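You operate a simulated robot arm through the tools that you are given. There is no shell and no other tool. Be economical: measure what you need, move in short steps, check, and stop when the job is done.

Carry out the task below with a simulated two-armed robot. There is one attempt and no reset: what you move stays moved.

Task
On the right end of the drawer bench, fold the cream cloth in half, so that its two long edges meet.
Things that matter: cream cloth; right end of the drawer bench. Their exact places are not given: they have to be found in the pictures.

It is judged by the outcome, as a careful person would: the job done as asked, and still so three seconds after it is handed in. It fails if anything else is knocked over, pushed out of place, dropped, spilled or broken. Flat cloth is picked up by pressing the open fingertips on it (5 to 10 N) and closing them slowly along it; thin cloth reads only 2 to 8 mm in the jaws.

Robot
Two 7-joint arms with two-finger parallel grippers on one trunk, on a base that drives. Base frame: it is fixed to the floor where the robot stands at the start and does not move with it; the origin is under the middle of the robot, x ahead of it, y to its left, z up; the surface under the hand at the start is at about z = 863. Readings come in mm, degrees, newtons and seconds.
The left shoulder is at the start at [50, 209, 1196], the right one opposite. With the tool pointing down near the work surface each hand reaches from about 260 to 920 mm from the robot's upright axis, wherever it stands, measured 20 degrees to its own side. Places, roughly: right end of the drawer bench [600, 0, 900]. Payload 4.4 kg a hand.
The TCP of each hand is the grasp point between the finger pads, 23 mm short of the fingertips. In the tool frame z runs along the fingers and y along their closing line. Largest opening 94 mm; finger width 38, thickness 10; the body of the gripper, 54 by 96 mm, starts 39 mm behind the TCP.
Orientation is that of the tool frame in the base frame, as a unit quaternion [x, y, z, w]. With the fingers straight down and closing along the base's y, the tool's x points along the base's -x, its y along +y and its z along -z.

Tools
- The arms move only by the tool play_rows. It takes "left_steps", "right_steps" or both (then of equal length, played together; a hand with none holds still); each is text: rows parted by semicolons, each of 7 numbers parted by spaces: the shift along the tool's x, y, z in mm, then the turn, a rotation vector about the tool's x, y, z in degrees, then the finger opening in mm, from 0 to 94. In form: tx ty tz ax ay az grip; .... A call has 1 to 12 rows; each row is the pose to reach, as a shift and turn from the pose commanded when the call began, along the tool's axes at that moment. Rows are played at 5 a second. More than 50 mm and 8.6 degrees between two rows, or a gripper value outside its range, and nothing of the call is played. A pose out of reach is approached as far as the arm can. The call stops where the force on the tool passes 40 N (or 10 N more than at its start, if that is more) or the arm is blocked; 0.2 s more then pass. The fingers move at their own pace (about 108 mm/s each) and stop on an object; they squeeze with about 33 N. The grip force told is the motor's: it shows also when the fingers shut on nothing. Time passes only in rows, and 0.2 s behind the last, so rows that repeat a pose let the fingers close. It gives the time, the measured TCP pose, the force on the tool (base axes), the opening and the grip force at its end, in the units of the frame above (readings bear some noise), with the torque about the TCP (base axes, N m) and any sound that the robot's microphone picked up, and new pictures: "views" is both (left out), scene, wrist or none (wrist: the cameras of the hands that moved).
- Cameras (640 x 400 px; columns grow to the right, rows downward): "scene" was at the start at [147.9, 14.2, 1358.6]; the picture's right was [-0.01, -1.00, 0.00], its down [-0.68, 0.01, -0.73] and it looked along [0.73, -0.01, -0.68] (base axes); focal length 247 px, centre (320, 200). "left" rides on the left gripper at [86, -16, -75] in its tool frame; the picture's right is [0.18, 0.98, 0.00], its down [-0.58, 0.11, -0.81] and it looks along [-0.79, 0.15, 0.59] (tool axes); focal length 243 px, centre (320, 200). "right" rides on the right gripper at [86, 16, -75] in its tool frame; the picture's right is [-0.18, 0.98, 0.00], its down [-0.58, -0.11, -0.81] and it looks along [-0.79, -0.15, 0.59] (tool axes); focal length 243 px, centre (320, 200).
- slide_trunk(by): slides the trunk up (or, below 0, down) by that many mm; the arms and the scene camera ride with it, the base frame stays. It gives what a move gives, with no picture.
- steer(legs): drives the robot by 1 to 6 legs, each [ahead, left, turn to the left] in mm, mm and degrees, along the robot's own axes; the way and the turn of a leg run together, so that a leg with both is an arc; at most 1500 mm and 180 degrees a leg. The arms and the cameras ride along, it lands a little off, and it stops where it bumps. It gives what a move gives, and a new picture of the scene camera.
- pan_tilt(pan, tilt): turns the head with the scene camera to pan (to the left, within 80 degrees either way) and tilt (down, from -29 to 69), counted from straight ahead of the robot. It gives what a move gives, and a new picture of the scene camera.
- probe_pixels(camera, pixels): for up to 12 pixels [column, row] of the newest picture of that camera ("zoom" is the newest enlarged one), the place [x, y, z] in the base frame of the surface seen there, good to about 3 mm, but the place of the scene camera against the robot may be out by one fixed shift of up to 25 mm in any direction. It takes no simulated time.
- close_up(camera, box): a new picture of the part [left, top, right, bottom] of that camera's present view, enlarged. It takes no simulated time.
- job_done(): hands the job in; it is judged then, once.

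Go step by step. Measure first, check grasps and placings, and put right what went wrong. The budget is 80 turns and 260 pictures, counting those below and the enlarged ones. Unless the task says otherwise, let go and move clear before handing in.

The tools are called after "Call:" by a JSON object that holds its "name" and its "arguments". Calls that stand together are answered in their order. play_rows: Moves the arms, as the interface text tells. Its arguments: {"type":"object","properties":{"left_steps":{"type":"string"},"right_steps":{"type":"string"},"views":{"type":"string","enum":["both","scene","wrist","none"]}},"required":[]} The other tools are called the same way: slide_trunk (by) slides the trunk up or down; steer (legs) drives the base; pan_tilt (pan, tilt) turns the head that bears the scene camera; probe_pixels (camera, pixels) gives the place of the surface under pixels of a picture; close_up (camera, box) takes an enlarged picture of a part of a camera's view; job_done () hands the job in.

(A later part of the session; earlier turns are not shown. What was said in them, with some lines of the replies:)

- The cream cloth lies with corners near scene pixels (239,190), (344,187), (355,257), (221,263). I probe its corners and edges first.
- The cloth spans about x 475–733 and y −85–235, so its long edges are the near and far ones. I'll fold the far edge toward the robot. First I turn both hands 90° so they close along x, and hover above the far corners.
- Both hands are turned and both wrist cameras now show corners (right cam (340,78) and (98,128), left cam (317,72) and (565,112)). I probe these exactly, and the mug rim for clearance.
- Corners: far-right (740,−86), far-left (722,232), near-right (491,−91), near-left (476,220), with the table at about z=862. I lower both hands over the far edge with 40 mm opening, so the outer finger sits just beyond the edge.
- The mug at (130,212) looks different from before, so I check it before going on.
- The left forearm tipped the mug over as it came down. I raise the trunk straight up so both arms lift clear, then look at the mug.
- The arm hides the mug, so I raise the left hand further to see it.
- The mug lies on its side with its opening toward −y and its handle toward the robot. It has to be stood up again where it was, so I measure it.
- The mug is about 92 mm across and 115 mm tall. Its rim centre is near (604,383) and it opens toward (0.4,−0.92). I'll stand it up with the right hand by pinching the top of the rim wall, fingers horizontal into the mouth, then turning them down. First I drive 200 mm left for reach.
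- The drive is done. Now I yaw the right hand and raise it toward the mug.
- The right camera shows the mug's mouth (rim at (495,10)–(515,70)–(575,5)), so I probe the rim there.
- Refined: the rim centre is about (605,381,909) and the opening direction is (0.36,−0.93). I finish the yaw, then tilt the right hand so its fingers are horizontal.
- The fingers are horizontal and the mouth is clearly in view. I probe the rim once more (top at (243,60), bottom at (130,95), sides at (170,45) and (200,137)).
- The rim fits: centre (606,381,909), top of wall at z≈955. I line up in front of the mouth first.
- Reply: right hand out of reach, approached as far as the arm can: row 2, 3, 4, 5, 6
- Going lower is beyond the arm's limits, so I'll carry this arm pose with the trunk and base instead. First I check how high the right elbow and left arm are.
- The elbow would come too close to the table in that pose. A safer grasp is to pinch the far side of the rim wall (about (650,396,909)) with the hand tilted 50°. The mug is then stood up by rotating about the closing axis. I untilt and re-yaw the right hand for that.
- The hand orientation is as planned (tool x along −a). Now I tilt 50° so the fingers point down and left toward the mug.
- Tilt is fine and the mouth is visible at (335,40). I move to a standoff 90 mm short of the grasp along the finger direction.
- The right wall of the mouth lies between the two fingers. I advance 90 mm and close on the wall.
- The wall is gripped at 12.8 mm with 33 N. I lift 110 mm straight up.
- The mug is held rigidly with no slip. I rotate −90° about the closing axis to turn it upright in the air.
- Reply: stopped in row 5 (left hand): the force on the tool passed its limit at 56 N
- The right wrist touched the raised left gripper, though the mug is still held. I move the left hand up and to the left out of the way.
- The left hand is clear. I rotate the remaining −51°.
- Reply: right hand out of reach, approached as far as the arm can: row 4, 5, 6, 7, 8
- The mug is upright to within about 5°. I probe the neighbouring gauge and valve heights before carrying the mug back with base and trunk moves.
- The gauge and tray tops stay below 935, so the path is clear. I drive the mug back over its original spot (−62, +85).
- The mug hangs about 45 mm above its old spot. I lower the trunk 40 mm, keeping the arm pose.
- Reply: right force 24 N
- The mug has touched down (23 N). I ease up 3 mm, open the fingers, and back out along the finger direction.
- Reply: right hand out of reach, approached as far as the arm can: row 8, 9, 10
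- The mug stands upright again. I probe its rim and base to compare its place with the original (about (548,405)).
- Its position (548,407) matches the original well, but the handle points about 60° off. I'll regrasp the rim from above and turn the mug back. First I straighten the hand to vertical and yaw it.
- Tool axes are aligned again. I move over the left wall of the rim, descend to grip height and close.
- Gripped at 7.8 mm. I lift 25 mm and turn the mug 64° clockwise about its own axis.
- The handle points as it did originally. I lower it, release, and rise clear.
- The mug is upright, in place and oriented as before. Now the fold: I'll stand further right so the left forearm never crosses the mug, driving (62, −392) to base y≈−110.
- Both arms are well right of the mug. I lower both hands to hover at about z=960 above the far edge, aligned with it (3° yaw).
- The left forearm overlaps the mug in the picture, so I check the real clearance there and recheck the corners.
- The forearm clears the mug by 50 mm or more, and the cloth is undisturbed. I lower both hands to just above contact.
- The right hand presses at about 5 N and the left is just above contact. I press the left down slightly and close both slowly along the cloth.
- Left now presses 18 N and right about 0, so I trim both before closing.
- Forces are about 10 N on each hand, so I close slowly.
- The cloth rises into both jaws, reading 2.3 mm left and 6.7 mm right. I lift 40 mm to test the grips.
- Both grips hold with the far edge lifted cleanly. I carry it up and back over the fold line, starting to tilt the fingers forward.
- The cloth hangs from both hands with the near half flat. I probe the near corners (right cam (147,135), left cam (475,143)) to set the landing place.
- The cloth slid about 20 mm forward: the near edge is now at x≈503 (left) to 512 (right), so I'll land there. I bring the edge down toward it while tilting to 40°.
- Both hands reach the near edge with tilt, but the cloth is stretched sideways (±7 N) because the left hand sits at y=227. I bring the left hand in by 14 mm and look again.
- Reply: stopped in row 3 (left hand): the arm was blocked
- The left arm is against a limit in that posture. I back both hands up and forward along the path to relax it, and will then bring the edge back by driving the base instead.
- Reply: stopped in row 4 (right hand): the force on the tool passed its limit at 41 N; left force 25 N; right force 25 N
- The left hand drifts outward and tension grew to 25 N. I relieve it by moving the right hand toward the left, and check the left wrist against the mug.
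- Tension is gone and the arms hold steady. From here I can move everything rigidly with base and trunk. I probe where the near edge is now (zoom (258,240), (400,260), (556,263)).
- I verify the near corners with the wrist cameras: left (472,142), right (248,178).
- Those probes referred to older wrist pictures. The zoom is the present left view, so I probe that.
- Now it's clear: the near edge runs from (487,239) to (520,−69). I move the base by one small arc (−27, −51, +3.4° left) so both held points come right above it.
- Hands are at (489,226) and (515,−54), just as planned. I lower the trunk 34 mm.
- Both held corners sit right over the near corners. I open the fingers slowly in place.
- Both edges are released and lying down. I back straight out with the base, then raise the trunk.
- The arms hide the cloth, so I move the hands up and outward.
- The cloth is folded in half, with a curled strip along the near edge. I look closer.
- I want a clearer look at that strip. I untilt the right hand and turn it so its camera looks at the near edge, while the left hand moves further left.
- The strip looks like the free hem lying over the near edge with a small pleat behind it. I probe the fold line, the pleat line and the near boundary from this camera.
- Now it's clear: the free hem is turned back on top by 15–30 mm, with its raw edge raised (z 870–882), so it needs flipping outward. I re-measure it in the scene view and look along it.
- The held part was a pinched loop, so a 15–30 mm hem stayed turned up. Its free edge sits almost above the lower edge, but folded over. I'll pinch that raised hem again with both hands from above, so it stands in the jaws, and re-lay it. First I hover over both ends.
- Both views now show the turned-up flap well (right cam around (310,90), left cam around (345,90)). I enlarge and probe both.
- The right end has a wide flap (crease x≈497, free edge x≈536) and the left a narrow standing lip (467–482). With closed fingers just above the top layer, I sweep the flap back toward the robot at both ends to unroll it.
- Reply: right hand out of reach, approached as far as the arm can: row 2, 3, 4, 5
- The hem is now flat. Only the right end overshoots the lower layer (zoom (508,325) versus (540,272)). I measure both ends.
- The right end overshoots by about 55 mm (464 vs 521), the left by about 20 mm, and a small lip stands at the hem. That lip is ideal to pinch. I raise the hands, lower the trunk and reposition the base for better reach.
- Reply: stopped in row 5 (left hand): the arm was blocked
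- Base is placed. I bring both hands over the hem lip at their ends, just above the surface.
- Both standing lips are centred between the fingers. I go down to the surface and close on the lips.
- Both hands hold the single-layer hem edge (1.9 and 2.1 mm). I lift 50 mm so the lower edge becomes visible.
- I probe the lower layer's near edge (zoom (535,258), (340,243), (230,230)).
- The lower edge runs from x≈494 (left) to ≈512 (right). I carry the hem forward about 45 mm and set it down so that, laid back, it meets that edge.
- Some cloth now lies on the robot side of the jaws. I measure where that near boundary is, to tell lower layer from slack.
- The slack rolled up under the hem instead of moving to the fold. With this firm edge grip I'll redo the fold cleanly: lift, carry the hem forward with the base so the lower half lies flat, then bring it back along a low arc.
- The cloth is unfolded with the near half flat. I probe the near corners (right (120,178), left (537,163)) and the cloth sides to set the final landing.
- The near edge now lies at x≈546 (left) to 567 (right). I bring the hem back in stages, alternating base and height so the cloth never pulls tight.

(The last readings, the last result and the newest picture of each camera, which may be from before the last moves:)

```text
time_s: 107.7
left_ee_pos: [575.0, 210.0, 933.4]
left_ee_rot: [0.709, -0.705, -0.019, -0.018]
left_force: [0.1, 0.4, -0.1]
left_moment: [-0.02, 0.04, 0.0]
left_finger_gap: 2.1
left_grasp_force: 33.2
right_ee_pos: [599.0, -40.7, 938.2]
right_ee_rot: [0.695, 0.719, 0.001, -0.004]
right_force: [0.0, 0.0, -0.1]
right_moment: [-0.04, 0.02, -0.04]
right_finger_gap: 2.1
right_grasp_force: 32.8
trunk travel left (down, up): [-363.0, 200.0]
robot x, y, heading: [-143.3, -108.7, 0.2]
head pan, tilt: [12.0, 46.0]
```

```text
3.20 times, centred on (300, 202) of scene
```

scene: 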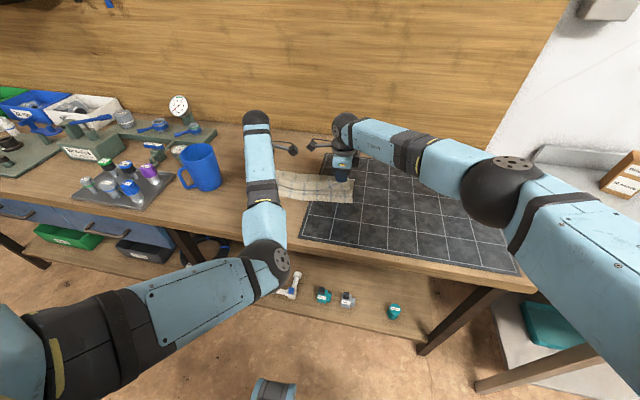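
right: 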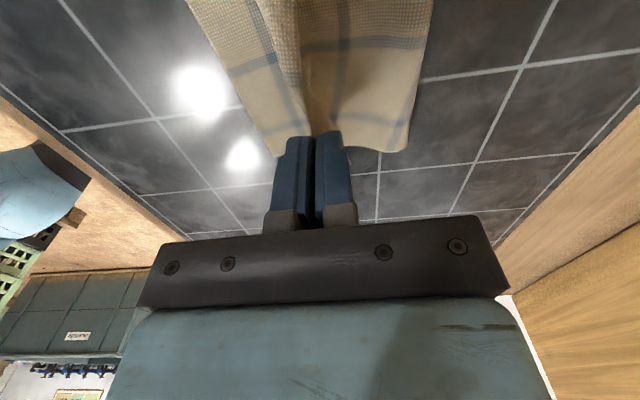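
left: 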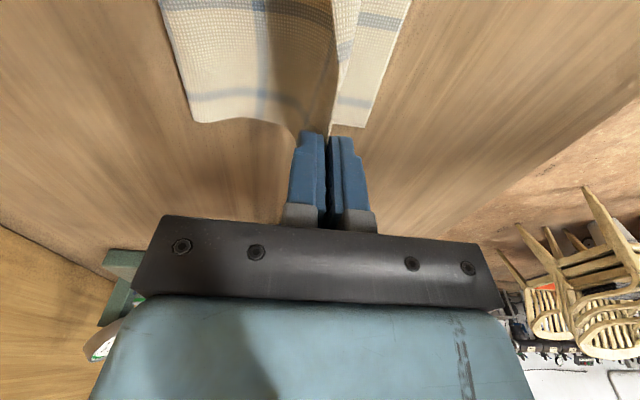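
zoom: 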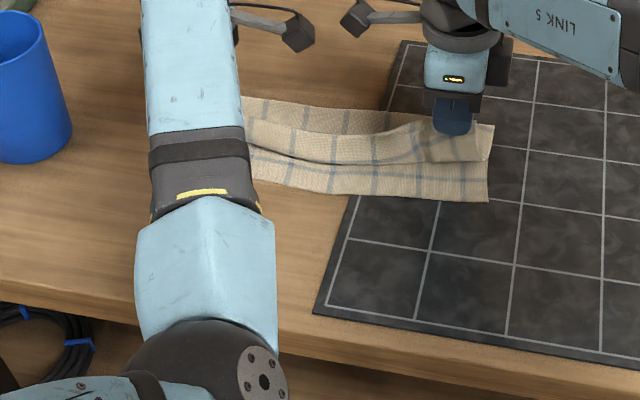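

The fold forms well. I probe the lower near edge again (right cam (272,155), left cam (362,126), zoom (485,199), (330,193)).

Call:
{"name": "probe_pixels", "arguments": {"camera": "right", "pixels": [[270, 153], [230, 80], [200, 25], [400, 150], [425, 40]]}}

Call:
{"name": "probe_pixels", "arguments": {"camera": "left", "pixels": [[360, 125], [385, 75], [400, 25], [200, 120], [170, 30]]}}

Call:
{"name": "probe_pixels", "arguments": {"camera": "zoom", "pixels": [[485, 199], [400, 196], [330, 192], [270, 180], [350, 163], [300, 158]]}}

```text
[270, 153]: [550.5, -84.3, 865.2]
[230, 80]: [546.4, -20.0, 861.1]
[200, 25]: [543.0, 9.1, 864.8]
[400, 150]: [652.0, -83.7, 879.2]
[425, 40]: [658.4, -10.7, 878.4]
```

```text
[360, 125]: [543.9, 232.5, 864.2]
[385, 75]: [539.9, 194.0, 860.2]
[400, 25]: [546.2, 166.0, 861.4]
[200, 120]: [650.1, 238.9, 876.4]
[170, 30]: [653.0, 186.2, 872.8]
```

```text
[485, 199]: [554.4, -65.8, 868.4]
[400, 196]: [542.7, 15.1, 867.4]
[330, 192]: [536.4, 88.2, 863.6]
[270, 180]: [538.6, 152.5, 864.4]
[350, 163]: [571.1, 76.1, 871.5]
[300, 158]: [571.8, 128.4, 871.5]
```

The lower edge is at x≈543 (left) to 549 (right). I back up 37 mm, then lower both hands while tilting the fingers 35° forward, with the right hand going 18 mm further back.

Call:
{"name": "steer", "arguments": {"legs": [[-37, 0, 0]]}}

Call:
{"name": "play_rows", "arguments": {"left_steps": "0 0 6 5 0 0 0; 0 0 12 10 0 0 0; 0 0 18 15 0 0 0; 0 0 24 20 0 0 0; 0 0 30 25 0 0 0; 0 0 35 30 0 0 0; 0 0 38 35 0 0 0; 0 0 38 35 0 0 0", "right_steps": "0 -2.5 6 -5 0 0 0; 0 -5 12 -10 0 0 0; 0 -7.5 18 -15 0 0 0; 0 -10 24 -20 0 0 0; 0 -12.5 30 -25 0 0 0; 0 -15 36 -30 0 0 0; 0 -18 41 -35 0 0 0; 0 -18 41 -35 0 0 0", "views": "wrist"}}

Call:
{"name": "close_up", "arguments": {"camera": "scene", "box": [220, 140, 380, 240]}}

```text
time_s: 108.6
left_ee_pos: [537.3, 213.4, 933.7]
left_ee_rot: [0.71, -0.704, -0.018, -0.018]
left_force: [0.1, 0.2, 0.2]
left_moment: [0.02, 0.02, -0.01]
left_finger_gap: 2.1
left_grasp_force: 33.0
right_ee_pos: [562.7, -39.3, 938.1]
right_ee_rot: [0.695, 0.719, 0.002, -0.002]
right_force: [0.2, 0.0, 1.0]
right_moment: [0.01, 0.01, 0.01]
right_finger_gap: 2.2
right_grasp_force: 33.0
trunk travel left (down, up): [-363.0, 200.0]
robot x, y, heading: [-180.1, -106.0, -0.1]
head pan, tilt: [12.0, 46.0]
```

scene: 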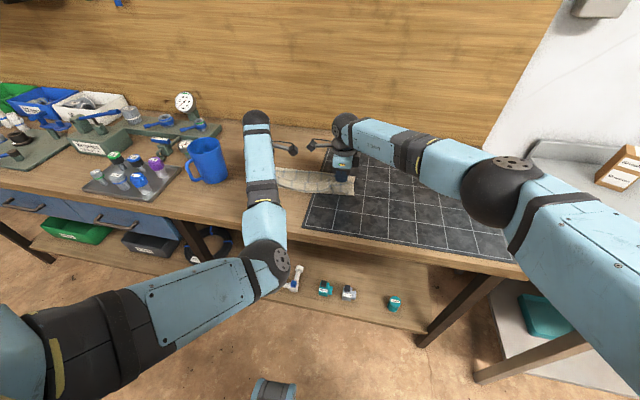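

```text
time_s: 110.6
left_ee_pos: [555.5, 273.7, 937.6]
left_ee_rot: [0.674, -0.661, 0.185, -0.274]
left_force: [-1.7, -28.7, -3.1]
left_moment: [-0.46, 0.09, -0.43]
left_finger_gap: 1.9
left_grasp_force: 33.1
right_ee_pos: [542.3, -31.3, 900.5]
right_ee_rot: [0.66, 0.688, 0.224, 0.202]
right_force: [2.2, 28.3, 3.7]
right_moment: [0.44, -0.06, 0.19]
right_finger_gap: 2.1
right_grasp_force: 33.3
trunk travel left (down, up): [-363.0, 200.0]
robot x, y, heading: [-178.2, -109.3, -0.3]
head pan, tilt: [12.0, 46.0]
stopped in row 8 (left hand): the arm was blocked; the commanded pose is now the measured one
```

right: 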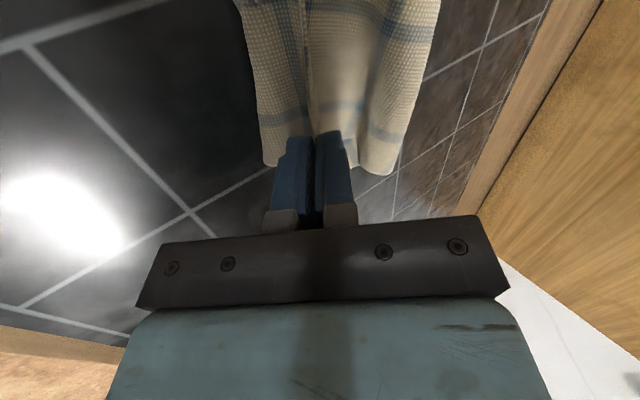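
left: 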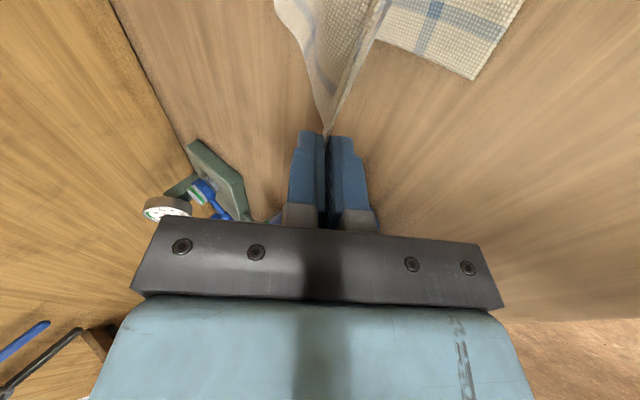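

```text
4.00 times, centred on (300, 190) of scene
5 turns are left
```

zoom: 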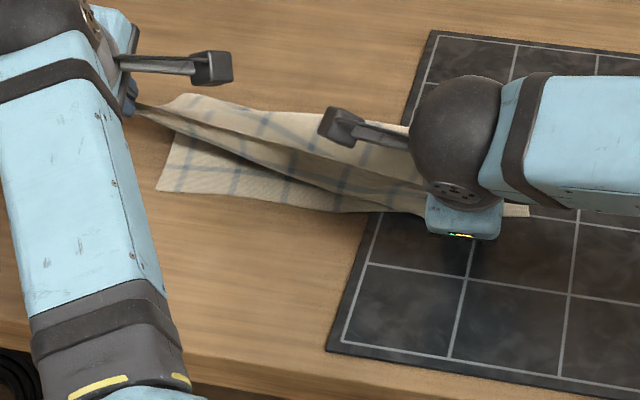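

Tilting drives the left arm to its limit again, and I have 5 turns left. I relieve the tension with the right hand, raise and untilt the left hand back to y≈215, then return the right hand.

Call:
{"name": "play_rows", "arguments": {"right_steps": "9 0 0 0 0 0 0; 18 0 0 0 0 0 0; 26 0 0 0 0 0 0", "views": "none"}}

Call:
{"name": "play_rows", "arguments": {"left_steps": "3 -12.5 -17 -3.5 0.6 0 0; 5.9 -24.9 -34.2 -6.9 1.3 0 0; 11.1 -25 -35.6 -10.4 1.9 0 0; 16.4 -25.2 -37.1 -13.8 2.5 0 0; 21.6 -25.4 -38.6 -17.3 3.2 0 0; 26.8 -25.5 -40 -20.7 3.8 0 0; 32 -25.7 -41.5 -24.2 4.5 0 0; 37.2 -25.8 -42.9 -27.6 5.1 0 0; 43.6 -19.8 -36.6 -31.1 5.7 0 0; 50 -13.9 -30.2 -34.5 6.4 0 0; 56.5 -6.6 -22.3 -38 7 0 0; 57.4 -1.7 -16 -38 7 0 0", "views": "none"}}

Call:
{"name": "play_rows", "arguments": {"right_steps": "-8 0 0 0 0 0 0; -16 0 0 0 0 0 0; -24 0 0 0 0 0 0; -24 0 0 0 0 0 0", "views": "both"}}

Call:
{"name": "close_up", "arguments": {"camera": "scene", "box": [220, 140, 380, 240]}}

Call:
{"name": "probe_pixels", "arguments": {"camera": "zoom", "pixels": [[160, 190], [240, 198], [330, 210], [380, 213], [200, 95], [300, 115], [250, 205], [420, 215]]}}

Call:
{"name": "close_up", "arguments": {"camera": "left", "box": [160, 0, 480, 200]}}

```text
time_s: 111.4
left_ee_pos: [551.8, 276.5, 936.1]
left_ee_rot: [0.675, -0.659, 0.181, -0.277]
left_force: [-0.7, -4.4, -1.4]
left_moment: [-0.05, 0.02, -0.09]
left_finger_gap: 1.9
left_grasp_force: 33.0
right_ee_pos: [543.3, -12.4, 898.4]
right_ee_rot: [0.663, 0.686, 0.218, 0.206]
right_force: [1.1, 4.9, 1.3]
right_moment: [0.07, 0.0, 0.02]
right_finger_gap: 1.8
right_grasp_force: 32.7
trunk travel left (down, up): [-363.0, 200.0]
robot x, y, heading: [-179.4, -107.3, 0.2]
head pan, tilt: [12.0, 46.0]
```

```text
time_s: 114.0
left_ee_pos: [548.4, 211.6, 942.8]
left_ee_rot: [0.715, -0.699, -0.001, 0.001]
left_force: [-0.6, -0.8, -0.1]
left_moment: [-0.01, -0.04, 0.01]
left_finger_gap: 1.6
left_grasp_force: 32.9
right_ee_pos: [543.0, -9.9, 899.5]
right_ee_rot: [0.662, 0.687, 0.22, 0.205]
right_force: [-0.5, 0.0, -0.2]
right_moment: [-0.04, 0.03, -0.02]
right_finger_gap: 2.3
right_grasp_force: 33.0
trunk travel left (down, up): [-363.0, 200.0]
robot x, y, heading: [-177.6, -112.5, 0.1]
head pan, tilt: [12.0, 46.0]
```

```text
time_s: 115.0
left_ee_pos: [547.6, 210.3, 941.7]
left_ee_rot: [0.714, -0.7, 0.0, 0.001]
left_force: [0.3, 0.2, 0.0]
left_moment: [-0.02, -0.04, -0.02]
left_finger_gap: 1.9
left_grasp_force: 32.9
right_ee_pos: [544.8, -34.9, 897.5]
right_ee_rot: [0.662, 0.687, 0.22, 0.204]
right_force: [0.0, -0.1, -0.1]
right_moment: [-0.01, -0.02, 0.04]
right_finger_gap: 2.1
right_grasp_force: 32.9
trunk travel left (down, up): [-363.0, 200.0]
robot x, y, heading: [-178.6, -111.6, 0.1]
head pan, tilt: [12.0, 46.0]
```

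scene: 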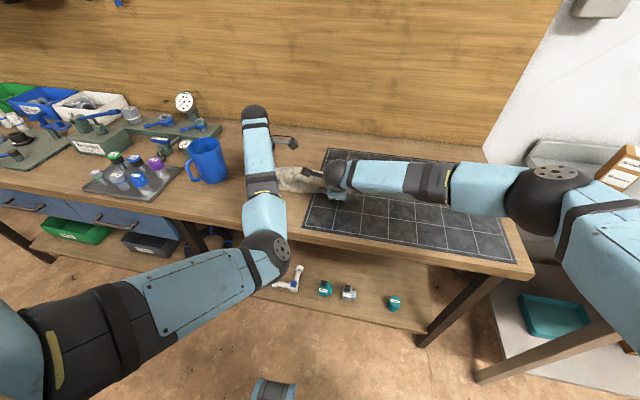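
right: 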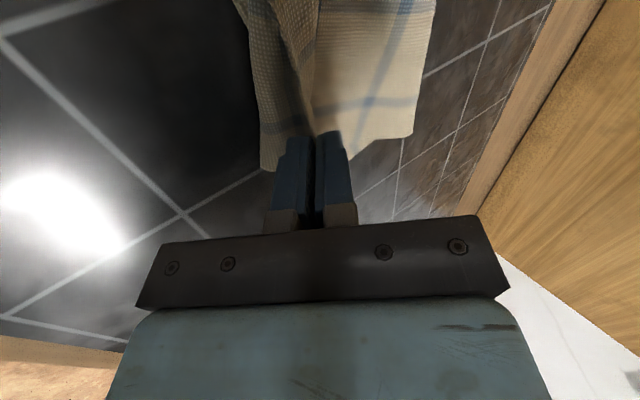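

```text
4.00 times, centred on (300, 190) of scene
```

zoom: 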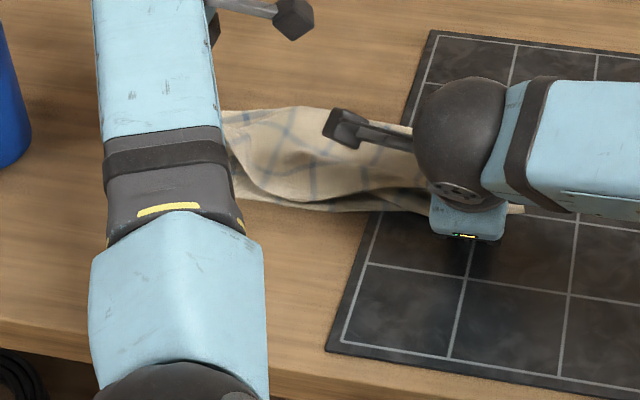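

```text
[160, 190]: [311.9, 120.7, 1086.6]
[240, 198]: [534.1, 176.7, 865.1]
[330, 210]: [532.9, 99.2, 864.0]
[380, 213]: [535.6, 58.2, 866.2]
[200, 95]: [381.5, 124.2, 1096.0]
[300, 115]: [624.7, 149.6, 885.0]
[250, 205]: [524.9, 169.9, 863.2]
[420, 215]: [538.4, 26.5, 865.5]
```

```text
2.00 times, centred on (320, 100) of left
4 turns are left
```

zoom: 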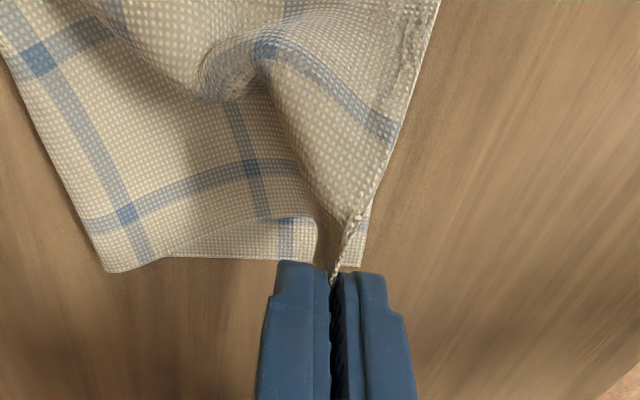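

Recovered: both hands hold the hem near the lower edge. I spread them to remove the slack, lower the left, release both gently, and back off to look.

Call:
{"name": "play_rows", "arguments": {"left_steps": "-3 -1 10 0 0 0 0; -6 -1 20 0 0 0 0; -10 -2 32 0 0 0 0; -13 -3 44 0 0 0 0; -14 -3 52 0 0 0 0; -14 -3 52 0 0 0 0", "right_steps": "-2 -1 0 0 0 0 0; -4 -2 -1 0 0 0 0; -6 -3 -1 0 0 0 0; -8 -3 -2 0 0 0 0; -10 -3.2 -2.2 0 0 0 0; -10 -3.2 -2.2 0 0 0 0", "views": "none"}}

Call:
{"name": "play_rows", "arguments": {"left_steps": "0 0 0 0 0 0 5; 0 0 0 0 0 0 10; 0 0 0 0 0 0 16; 0 0 0 0 0 0 16; 0 0 -15 0 0 0 16; 0 0 -35 0 0 0 16; 0 0 -60 0 0 0 16; 0 0 -90 0 0 0 10; 0 0 -90 0 0 0 0", "right_steps": "0 0 0 0 0 0 5; 0 0 0 0 0 0 10; 0 0 0 0 0 0 16; 0 0 0 0 0 0 16; 0 0 -15 0 0 0 16; 0 0 -35 0 0 0 16; 0 0 -60 0 0 0 16; 0 0 -90 0 0 0 10; 0 0 -90 0 0 0 0", "views": "both"}}

Call:
{"name": "close_up", "arguments": {"camera": "scene", "box": [220, 140, 380, 240]}}

Call:
{"name": "probe_pixels", "arguments": {"camera": "zoom", "pixels": [[240, 198], [280, 203], [330, 208], [380, 212], [420, 215], [500, 215], [300, 180], [350, 185], [300, 115], [520, 210]]}}

Call:
{"name": "close_up", "arguments": {"camera": "left", "box": [120, 0, 480, 225]}}

Call:
{"name": "close_up", "arguments": {"camera": "right", "box": [160, 0, 520, 225]}}

```text
time_s: 116.4
left_ee_pos: [551.1, 225.1, 890.3]
left_ee_rot: [0.714, -0.7, 0.0, 0.002]
left_force: [-0.1, 0.0, 0.6]
left_moment: [-0.02, -0.04, -0.03]
left_finger_gap: 2.1
left_grasp_force: 33.2
right_ee_pos: [540.2, -44.4, 899.7]
right_ee_rot: [0.662, 0.686, 0.221, 0.205]
right_force: [0.6, 0.6, -0.7]
right_moment: [0.0, -0.01, 0.01]
right_finger_gap: 2.1
right_grasp_force: 33.2
trunk travel left (down, up): [-363.0, 200.0]
robot x, y, heading: [-180.7, -107.5, 0.1]
head pan, tilt: [12.0, 46.0]
```

```text
time_s: 118.4
left_ee_pos: [551.3, 225.0, 982.2]
left_ee_rot: [0.715, -0.699, -0.002, 0.001]
left_force: [0.8, 0.1, -0.8]
left_moment: [0.0, 0.01, 0.04]
left_finger_gap: 0.0
left_grasp_force: 33.2
right_ee_pos: [487.7, -46.3, 971.1]
right_ee_rot: [0.663, 0.686, 0.219, 0.205]
right_force: [1.0, 0.6, -0.6]
right_moment: [-0.01, 0.0, -0.01]
right_finger_gap: 0.0
right_grasp_force: 32.8
trunk travel left (down, up): [-363.0, 200.0]
robot x, y, heading: [-175.1, -112.2, 0.1]
head pan, tilt: [12.0, 46.0]
```

scene: 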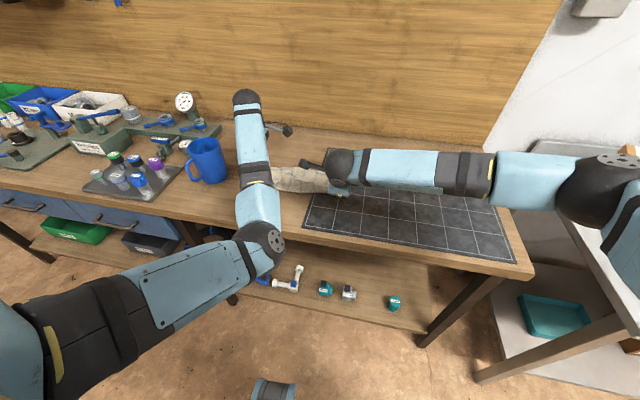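
right: 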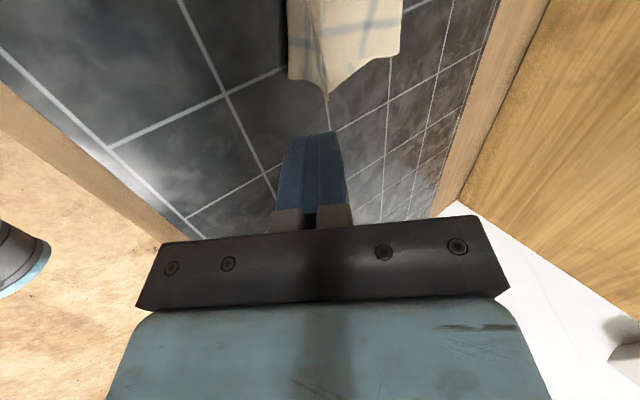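
left: 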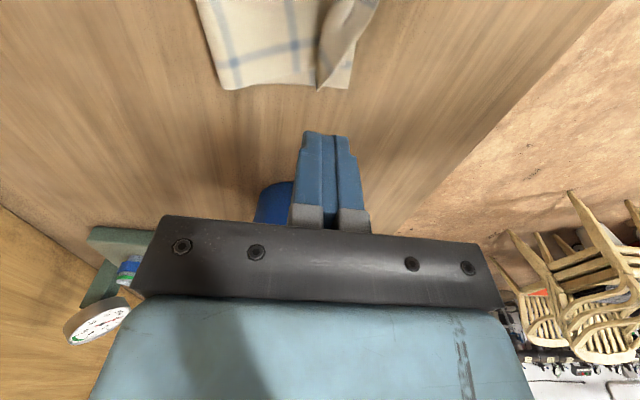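

```text
4.00 times, centred on (300, 190) of scene
```

zoom: 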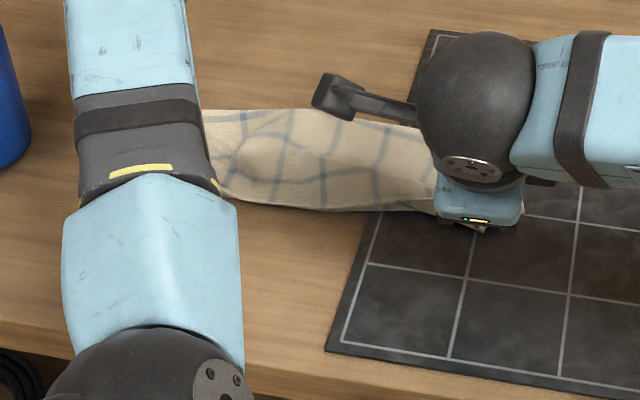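

```text
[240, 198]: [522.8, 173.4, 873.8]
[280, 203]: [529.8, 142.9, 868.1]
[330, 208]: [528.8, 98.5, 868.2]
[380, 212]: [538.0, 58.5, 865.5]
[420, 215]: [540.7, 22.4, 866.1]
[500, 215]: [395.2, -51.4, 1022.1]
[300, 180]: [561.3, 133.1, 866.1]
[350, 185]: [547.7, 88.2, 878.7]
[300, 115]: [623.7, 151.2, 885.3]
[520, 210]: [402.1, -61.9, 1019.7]
```

```text
1.78 times, centred on (300, 112) of left
```

zoom: 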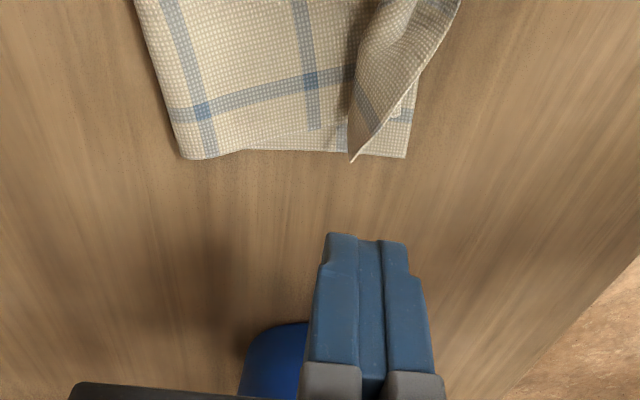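

```text
1.78 times, centred on (340, 112) of right
3 turns are left
```

zoom: 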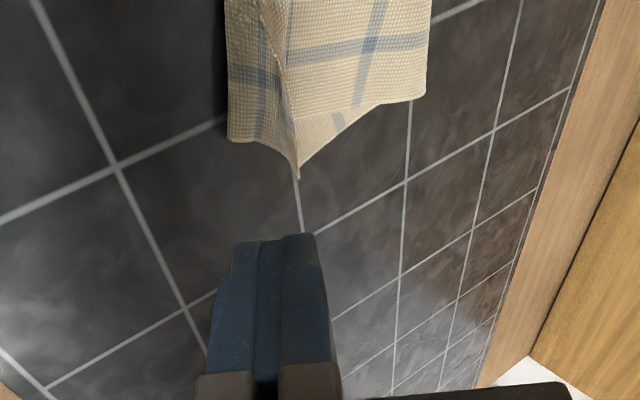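

Both corners of the hem are again turned up slightly. In this turn I sweep the flaps outward. Then I press lightly on the top layer and drive 30 mm forward to draw the slack into the fold, rise, and look.

Call:
{"name": "play_rows", "arguments": {"left_steps": "0 -8 0 0 0 0 0; 0 -16 0 0 0 0 0; 0 -24 0 0 0 0 0; 0 -32 0 0 0 0 0; 0 -40 0 0 0 0 0; 0 -44 0 0 0 0 0; 0 -44 0 0 0 0 0", "right_steps": "-1 16 9 6 0 0 0; -1.5 32 17 12 0 0 0; -2 48 26 18 0 0 0; -3 64 34 24 0 0 0; -4 80 43 30 0 0 0; -4.3 95 51 34 0 0 0; -4.3 95 51 34 0 0 0", "views": "none"}}

Call:
{"name": "play_rows", "arguments": {"left_steps": "0 0 30 0 0 0 0; 0 0 60 0 0 0 0; 0 0 89 0 0 0 0; 0 10 89 0 0 0 0; 0 20 89 0 0 0 0; 0 30 89 0 0 0 0; 0 40 89 0 0 0 0; 0 50 89 0 0 0 0; 0 60 89 0 0 0 0; 0 62 60 0 0 0 0; 0 62 30 0 0 0 0; 0 62 30 0 0 0 0", "right_steps": "0 0 30 0 0 0 0; 0 0 60 0 0 0 0; 0 0 90 0 0 0 0; 0 -10 90 0 0 0 0; 0 -20 90 0 0 0 0; 0 -30 90 0 0 0 0; 0 -40 90 0 0 0 0; 0 -50 90 0 0 0 0; 0 -60 90 0 0 0 0; 0 -62 60 0 0 0 0; 0 -62 30 0 0 0 0; 0 -62 30 0 0 0 0", "views": "wrist"}}

Call:
{"name": "play_rows", "arguments": {"left_steps": "0 -20 0 0 0 0 0; 0 -40 0 0 0 0 0; 0 -57 0 0 0 0 0; 0 -57 25 0 0 0 0; 0 -57 45 0 0 0 0; 0 -57 60 0 0 0 0; 0 -57 65 0 0 0 0; 0 -57 65 0 0 0 0", "right_steps": "0 20 0 0 0 0 0; 0 40 0 0 0 0 0; 0 57 0 0 0 0 0; 0 57 25 0 0 0 0; 0 57 45 0 0 0 0; 0 57 60 0 0 0 0; 0 57 65 0 0 0 0; 0 57 65 0 0 0 0", "views": "none"}}

Call:
{"name": "steer", "arguments": {"legs": [[30, 0, 0]]}}

Call:
{"name": "play_rows", "arguments": {"left_steps": "0 0 -25 0 0 0 0; 0 0 -50 0 0 0 0; 0 0 -75 0 0 0 0; 0 0 -100 0 0 0 0; 0 0 -100 0 0 0 0", "right_steps": "0 0 -25 0 0 0 0; 0 0 -50 0 0 0 0; 0 0 -75 0 0 0 0; 0 0 -100 0 0 0 0; 0 0 -100 0 0 0 0", "views": "both"}}

Call:
{"name": "close_up", "arguments": {"camera": "scene", "box": [220, 140, 380, 240]}}

Call:
{"name": "probe_pixels", "arguments": {"camera": "zoom", "pixels": [[240, 190], [280, 195], [330, 200], [380, 205], [430, 210], [480, 212], [520, 210], [300, 110], [400, 120], [520, 140]]}}

Call:
{"name": "close_up", "arguments": {"camera": "left", "box": [160, 0, 640, 300]}}

Call:
{"name": "close_up", "arguments": {"camera": "right", "box": [0, 0, 480, 300]}}

```text
time_s: 120.0
left_ee_pos: [594.2, 224.1, 980.0]
left_ee_rot: [0.714, -0.7, -0.001, 0.001]
left_force: [0.4, -0.1, -0.3]
left_moment: [0.0, 0.03, -0.01]
left_finger_gap: 0.0
left_grasp_force: 33.0
right_ee_pos: [594.8, -46.8, 984.3]
right_ee_rot: [0.693, 0.721, 0.01, 0.002]
right_force: [1.0, 0.0, 1.0]
right_moment: [-0.05, 0.02, -0.03]
right_finger_gap: 0.0
right_grasp_force: 32.4
trunk travel left (down, up): [-363.0, 200.0]
robot x, y, heading: [-177.8, -113.1, -0.5]
head pan, tilt: [12.0, 46.0]
```

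```text
time_s: 122.6
left_ee_pos: [535.2, 226.9, 951.8]
left_ee_rot: [0.715, -0.7, 0.0, 0.002]
left_force: [0.5, 0.1, 0.2]
left_moment: [0.0, 0.01, 0.04]
left_finger_gap: 0.0
left_grasp_force: 33.2
right_ee_pos: [534.9, -49.3, 954.7]
right_ee_rot: [0.693, 0.721, 0.009, 0.001]
right_force: [0.7, 0.4, -0.9]
right_moment: [0.01, -0.01, -0.04]
right_finger_gap: 0.3
right_grasp_force: 33.1
right hand out of reach, approached as far as the arm can: row 2, 3, 4
trunk travel left (down, up): [-363.0, 200.0]
robot x, y, heading: [-180.1, -110.0, -0.1]
head pan, tilt: [12.0, 46.0]
```

right: 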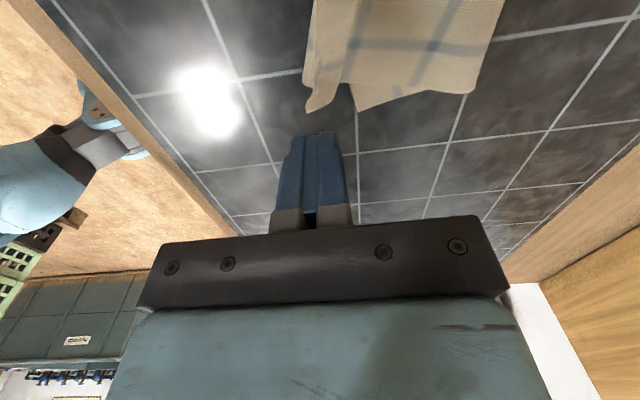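
left: 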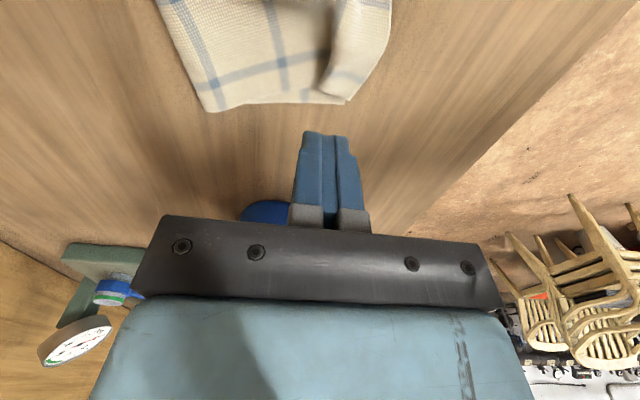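

```text
time_s: 124.4
left_ee_pos: [592.6, 227.0, 884.6]
left_ee_rot: [0.714, -0.7, -0.001, 0.001]
left_force: [0.3, 0.6, 3.1]
left_moment: [0.05, 0.05, 0.0]
left_finger_gap: 0.0
left_grasp_force: 33.8
right_ee_pos: [581.0, -50.1, 892.5]
right_ee_rot: [0.693, 0.721, 0.01, 0.002]
right_force: [0.0, 0.3, 0.6]
right_moment: [-0.01, -0.02, 0.04]
right_finger_gap: 0.1
right_grasp_force: 33.4
right hand out of reach, approached as far as the arm can: row 5, 6, 7, 8
trunk travel left (down, up): [-363.0, 200.0]
robot x, y, heading: [-181.2, -108.4, -0.2]
head pan, tilt: [12.0, 46.0]
```

```text
time_s: 125.2
left_ee_pos: [620.5, 226.5, 885.1]
left_ee_rot: [0.715, -0.7, -0.002, 0.001]
left_force: [-2.0, 0.1, 6.0]
left_moment: [0.05, 0.06, 0.05]
left_finger_gap: 0.3
left_grasp_force: 33.4
right_ee_pos: [611.4, -49.6, 894.2]
right_ee_rot: [0.694, 0.72, 0.009, 0.001]
right_force: [0.1, 0.4, -0.1]
right_moment: [-0.01, -0.01, -0.01]
right_finger_gap: 0.1
right_grasp_force: 33.6
trunk travel left (down, up): [-363.0, 200.0]
robot x, y, heading: [-151.3, -109.2, -0.1]
head pan, tilt: [12.0, 46.0]
```

scene: 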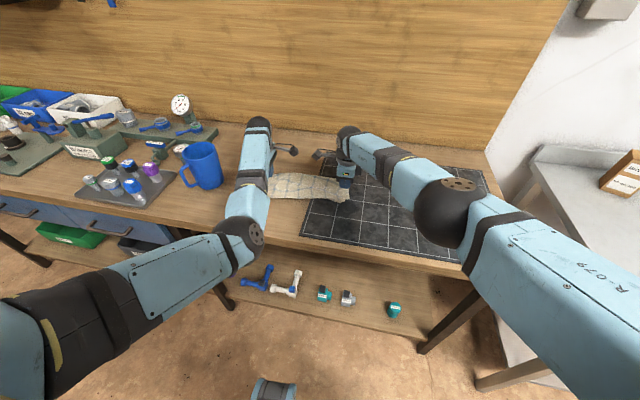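

```text
time_s: 126.4
left_ee_pos: [621.3, 226.4, 982.7]
left_ee_rot: [0.715, -0.7, -0.001, 0.0]
left_force: [1.6, -0.5, -0.1]
left_moment: [0.03, 0.01, 0.02]
left_finger_gap: 0.0
left_grasp_force: 32.8
right_ee_pos: [608.7, -51.7, 995.3]
right_ee_rot: [0.693, 0.721, 0.009, 0.001]
right_force: [0.1, -0.2, 0.2]
right_moment: [-0.02, -0.01, 0.04]
right_finger_gap: 0.0
right_grasp_force: 32.9
trunk travel left (down, up): [-363.0, 200.0]
robot x, y, heading: [-150.6, -109.6, -0.1]
head pan, tilt: [12.0, 46.0]
```

scene: 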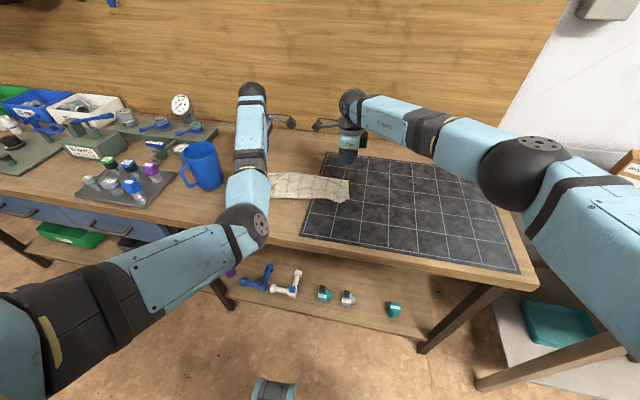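
right: 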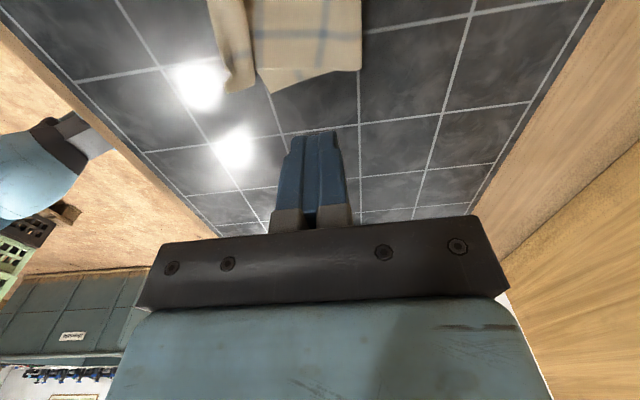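
left: 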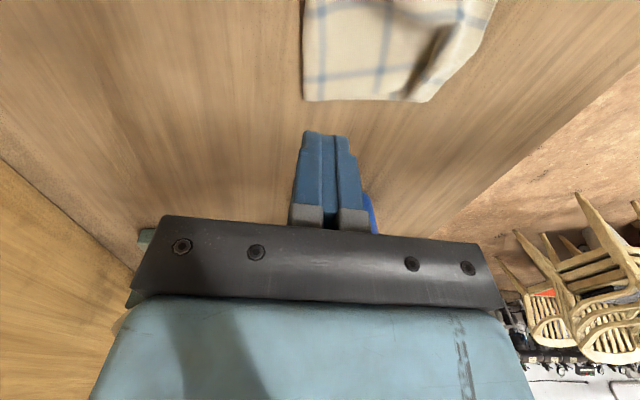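

```text
4.00 times, centred on (300, 190) of scene
```

zoom: 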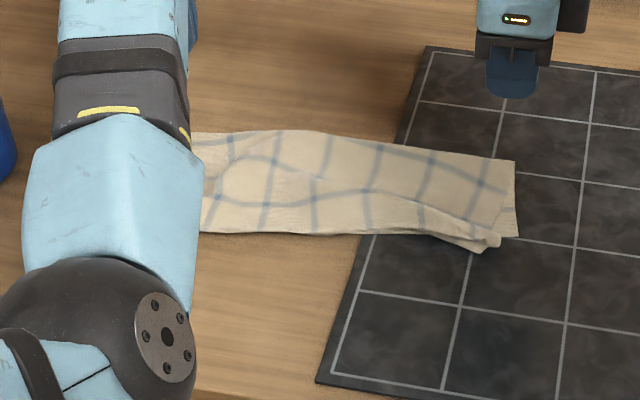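

```text
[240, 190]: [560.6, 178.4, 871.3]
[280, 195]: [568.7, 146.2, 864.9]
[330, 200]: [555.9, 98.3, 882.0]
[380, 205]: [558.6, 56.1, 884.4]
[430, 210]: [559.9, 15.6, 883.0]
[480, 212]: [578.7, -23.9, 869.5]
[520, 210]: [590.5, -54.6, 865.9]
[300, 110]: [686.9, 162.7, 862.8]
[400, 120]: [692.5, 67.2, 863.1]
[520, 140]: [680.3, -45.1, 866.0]
```

```text
1.33 times, centred on (400, 150) of left
```

zoom: 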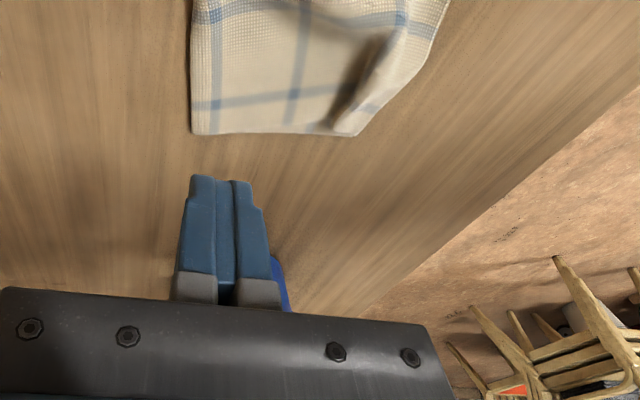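

```text
1.33 times, centred on (240, 150) of right
2 turns are left
```

zoom: 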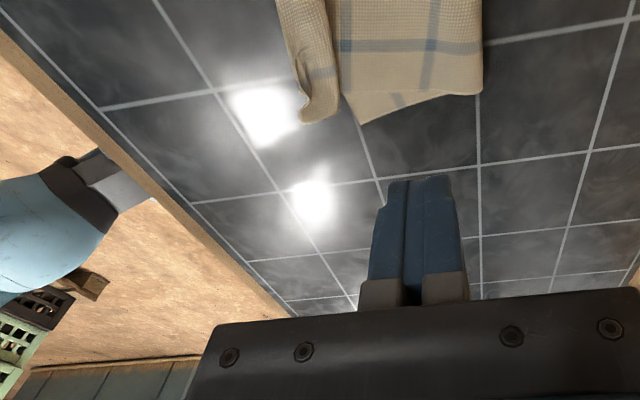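

The cloth is folded with the left and middle well aligned; only the right end of the hem overshoots by about 25 mm. I make one light press-and-draw with the right hand there, then lift both hands and back clear.

Call:
{"name": "steer", "arguments": {"legs": [[60, 0, 0]]}}

Call:
{"name": "play_rows", "arguments": {"right_steps": "0 -42 0 0 0 0 0; 0 -83 0 0 0 0 0; 0 -83 40 0 0 0 0; 0 -83 80 0 0 0 0; 0 -83 100 0 0 0 0; 0 -83 106 0 0 0 0; 0 -75 106 0 0 0 0; 0 -67 106 0 0 0 0; 0 -59 106 0 0 0 0; 0 -59 70 0 0 0 0; 0 -59 25 0 0 0 0; 0 -59 0 0 0 0 0", "views": "none"}}

Call:
{"name": "play_rows", "arguments": {"left_steps": "0 0 -30 0 0 0 20; 0 0 -60 0 0 0 20; 0 0 -60 0 0 0 20", "right_steps": "0 0 -30 0 0 0 20; 0 0 -60 0 0 0 20; 0 0 -60 0 0 0 20", "views": "none"}}

Call:
{"name": "steer", "arguments": {"legs": [[-250, 0, 0]]}}

Call:
{"name": "close_up", "arguments": {"camera": "scene", "box": [220, 120, 400, 232]}}

```text
time_s: 127.4
left_ee_pos: [680.2, 224.2, 984.8]
left_ee_rot: [0.714, -0.7, -0.001, 0.001]
left_force: [-0.3, -0.1, 0.0]
left_moment: [-0.03, 0.01, 0.01]
left_finger_gap: 0.1
left_grasp_force: 33.0
right_ee_pos: [667.5, -52.0, 994.3]
right_ee_rot: [0.693, 0.721, 0.01, 0.002]
right_force: [0.1, 0.1, 0.7]
right_moment: [-0.02, 0.02, 0.0]
right_finger_gap: 0.1
right_grasp_force: 33.1
trunk travel left (down, up): [-363.0, 200.0]
robot x, y, heading: [-90.7, -110.7, -0.1]
head pan, tilt: [12.0, 46.0]
```

scene: 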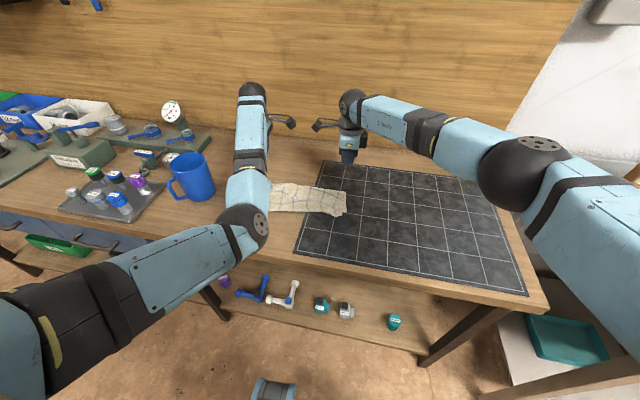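

```text
time_s: 130.0
left_ee_pos: [679.1, 223.8, 984.6]
left_ee_rot: [0.715, -0.7, -0.001, 0.001]
left_force: [-0.2, 0.9, 0.7]
left_moment: [-0.02, 0.0, -0.01]
left_finger_gap: 0.0
left_grasp_force: 32.8
right_ee_pos: [606.4, -52.9, 994.1]
right_ee_rot: [0.693, 0.72, 0.009, 0.001]
right_force: [0.3, -0.8, -0.3]
right_moment: [-0.01, -0.01, 0.02]
right_finger_gap: 0.0
right_grasp_force: 33.4
trunk travel left (down, up): [-363.0, 200.0]
robot x, y, heading: [-91.5, -111.5, -0.3]
head pan, tilt: [12.0, 46.0]
```

```text
time_s: 130.8
left_ee_pos: [680.8, 224.9, 1045.4]
left_ee_rot: [0.714, -0.7, 0.0, 0.001]
left_force: [0.9, -0.4, -0.4]
left_moment: [-0.01, -0.01, 0.03]
left_finger_gap: 19.8
left_grasp_force: 0.2
right_ee_pos: [608.6, -56.4, 1055.1]
right_ee_rot: [0.694, 0.72, 0.009, 0.002]
right_force: [0.0, 0.1, -0.9]
right_moment: [-0.05, 0.0, 0.02]
right_finger_gap: 20.1
right_grasp_force: 0.0
trunk travel left (down, up): [-363.0, 200.0]
robot x, y, heading: [-92.1, -111.8, -0.1]
head pan, tilt: [12.0, 46.0]
```

```text
time_s: 132.6
left_ee_pos: [434.6, 221.7, 1045.5]
left_ee_rot: [0.713, -0.702, 0.0, 0.0]
left_force: [0.1, 0.1, 0.1]
left_moment: [-0.04, -0.02, 0.02]
left_finger_gap: 20.0
left_grasp_force: 0.1
right_ee_pos: [361.8, -58.4, 1055.2]
right_ee_rot: [0.696, 0.718, 0.01, 0.001]
right_force: [0.0, 0.0, -0.3]
right_moment: [0.01, -0.01, 0.01]
right_finger_gap: 20.1
right_grasp_force: 0.1
trunk travel left (down, up): [-363.0, 200.0]
robot x, y, heading: [-339.4, -110.3, -0.6]
head pan, tilt: [12.0, 46.0]
```

scene: 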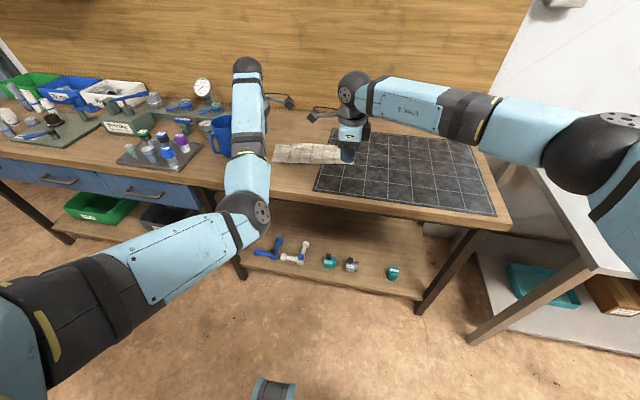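

```text
3.56 times, centred on (310, 176) of scene
1 turns are left
```

zoom: 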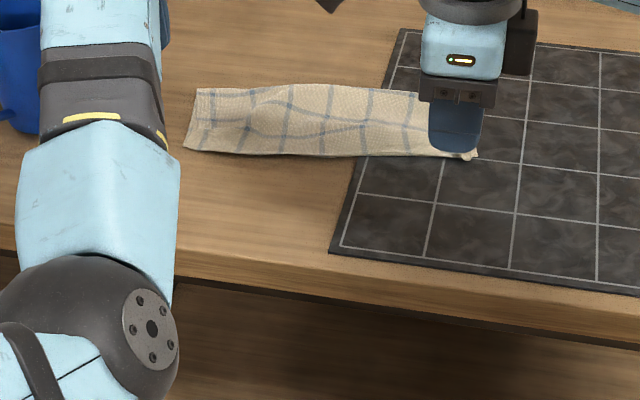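

The last view shows the cloth folded in half on the bench, both hands open and clear above it, and the mug upright at about its old spot. This is my last turn, so I hand it in.

Call:
{"name": "job_done", "arguments": {}}

```text
The job is handed in.
```

The cream cloth is folded in half, but its long edges do not meet cleanly everywhere. They look close along the left and middle. Before my last adjustment the top edge overshot at the right end by about 25 mm, and I did not measure it again afterwards. The top layer is slightly wrinkled, and the right corner may still be a little curled. The cloth as a whole also sits about 50 mm further from the robot than it started.

I knocked the blue mug over with the left forearm early on. I stood it up again by the rim, within about 20 mm of its original place and with the handle facing roughly the way it did. I saw nothing else disturbed. Strictly, the fall may still count as a failure.
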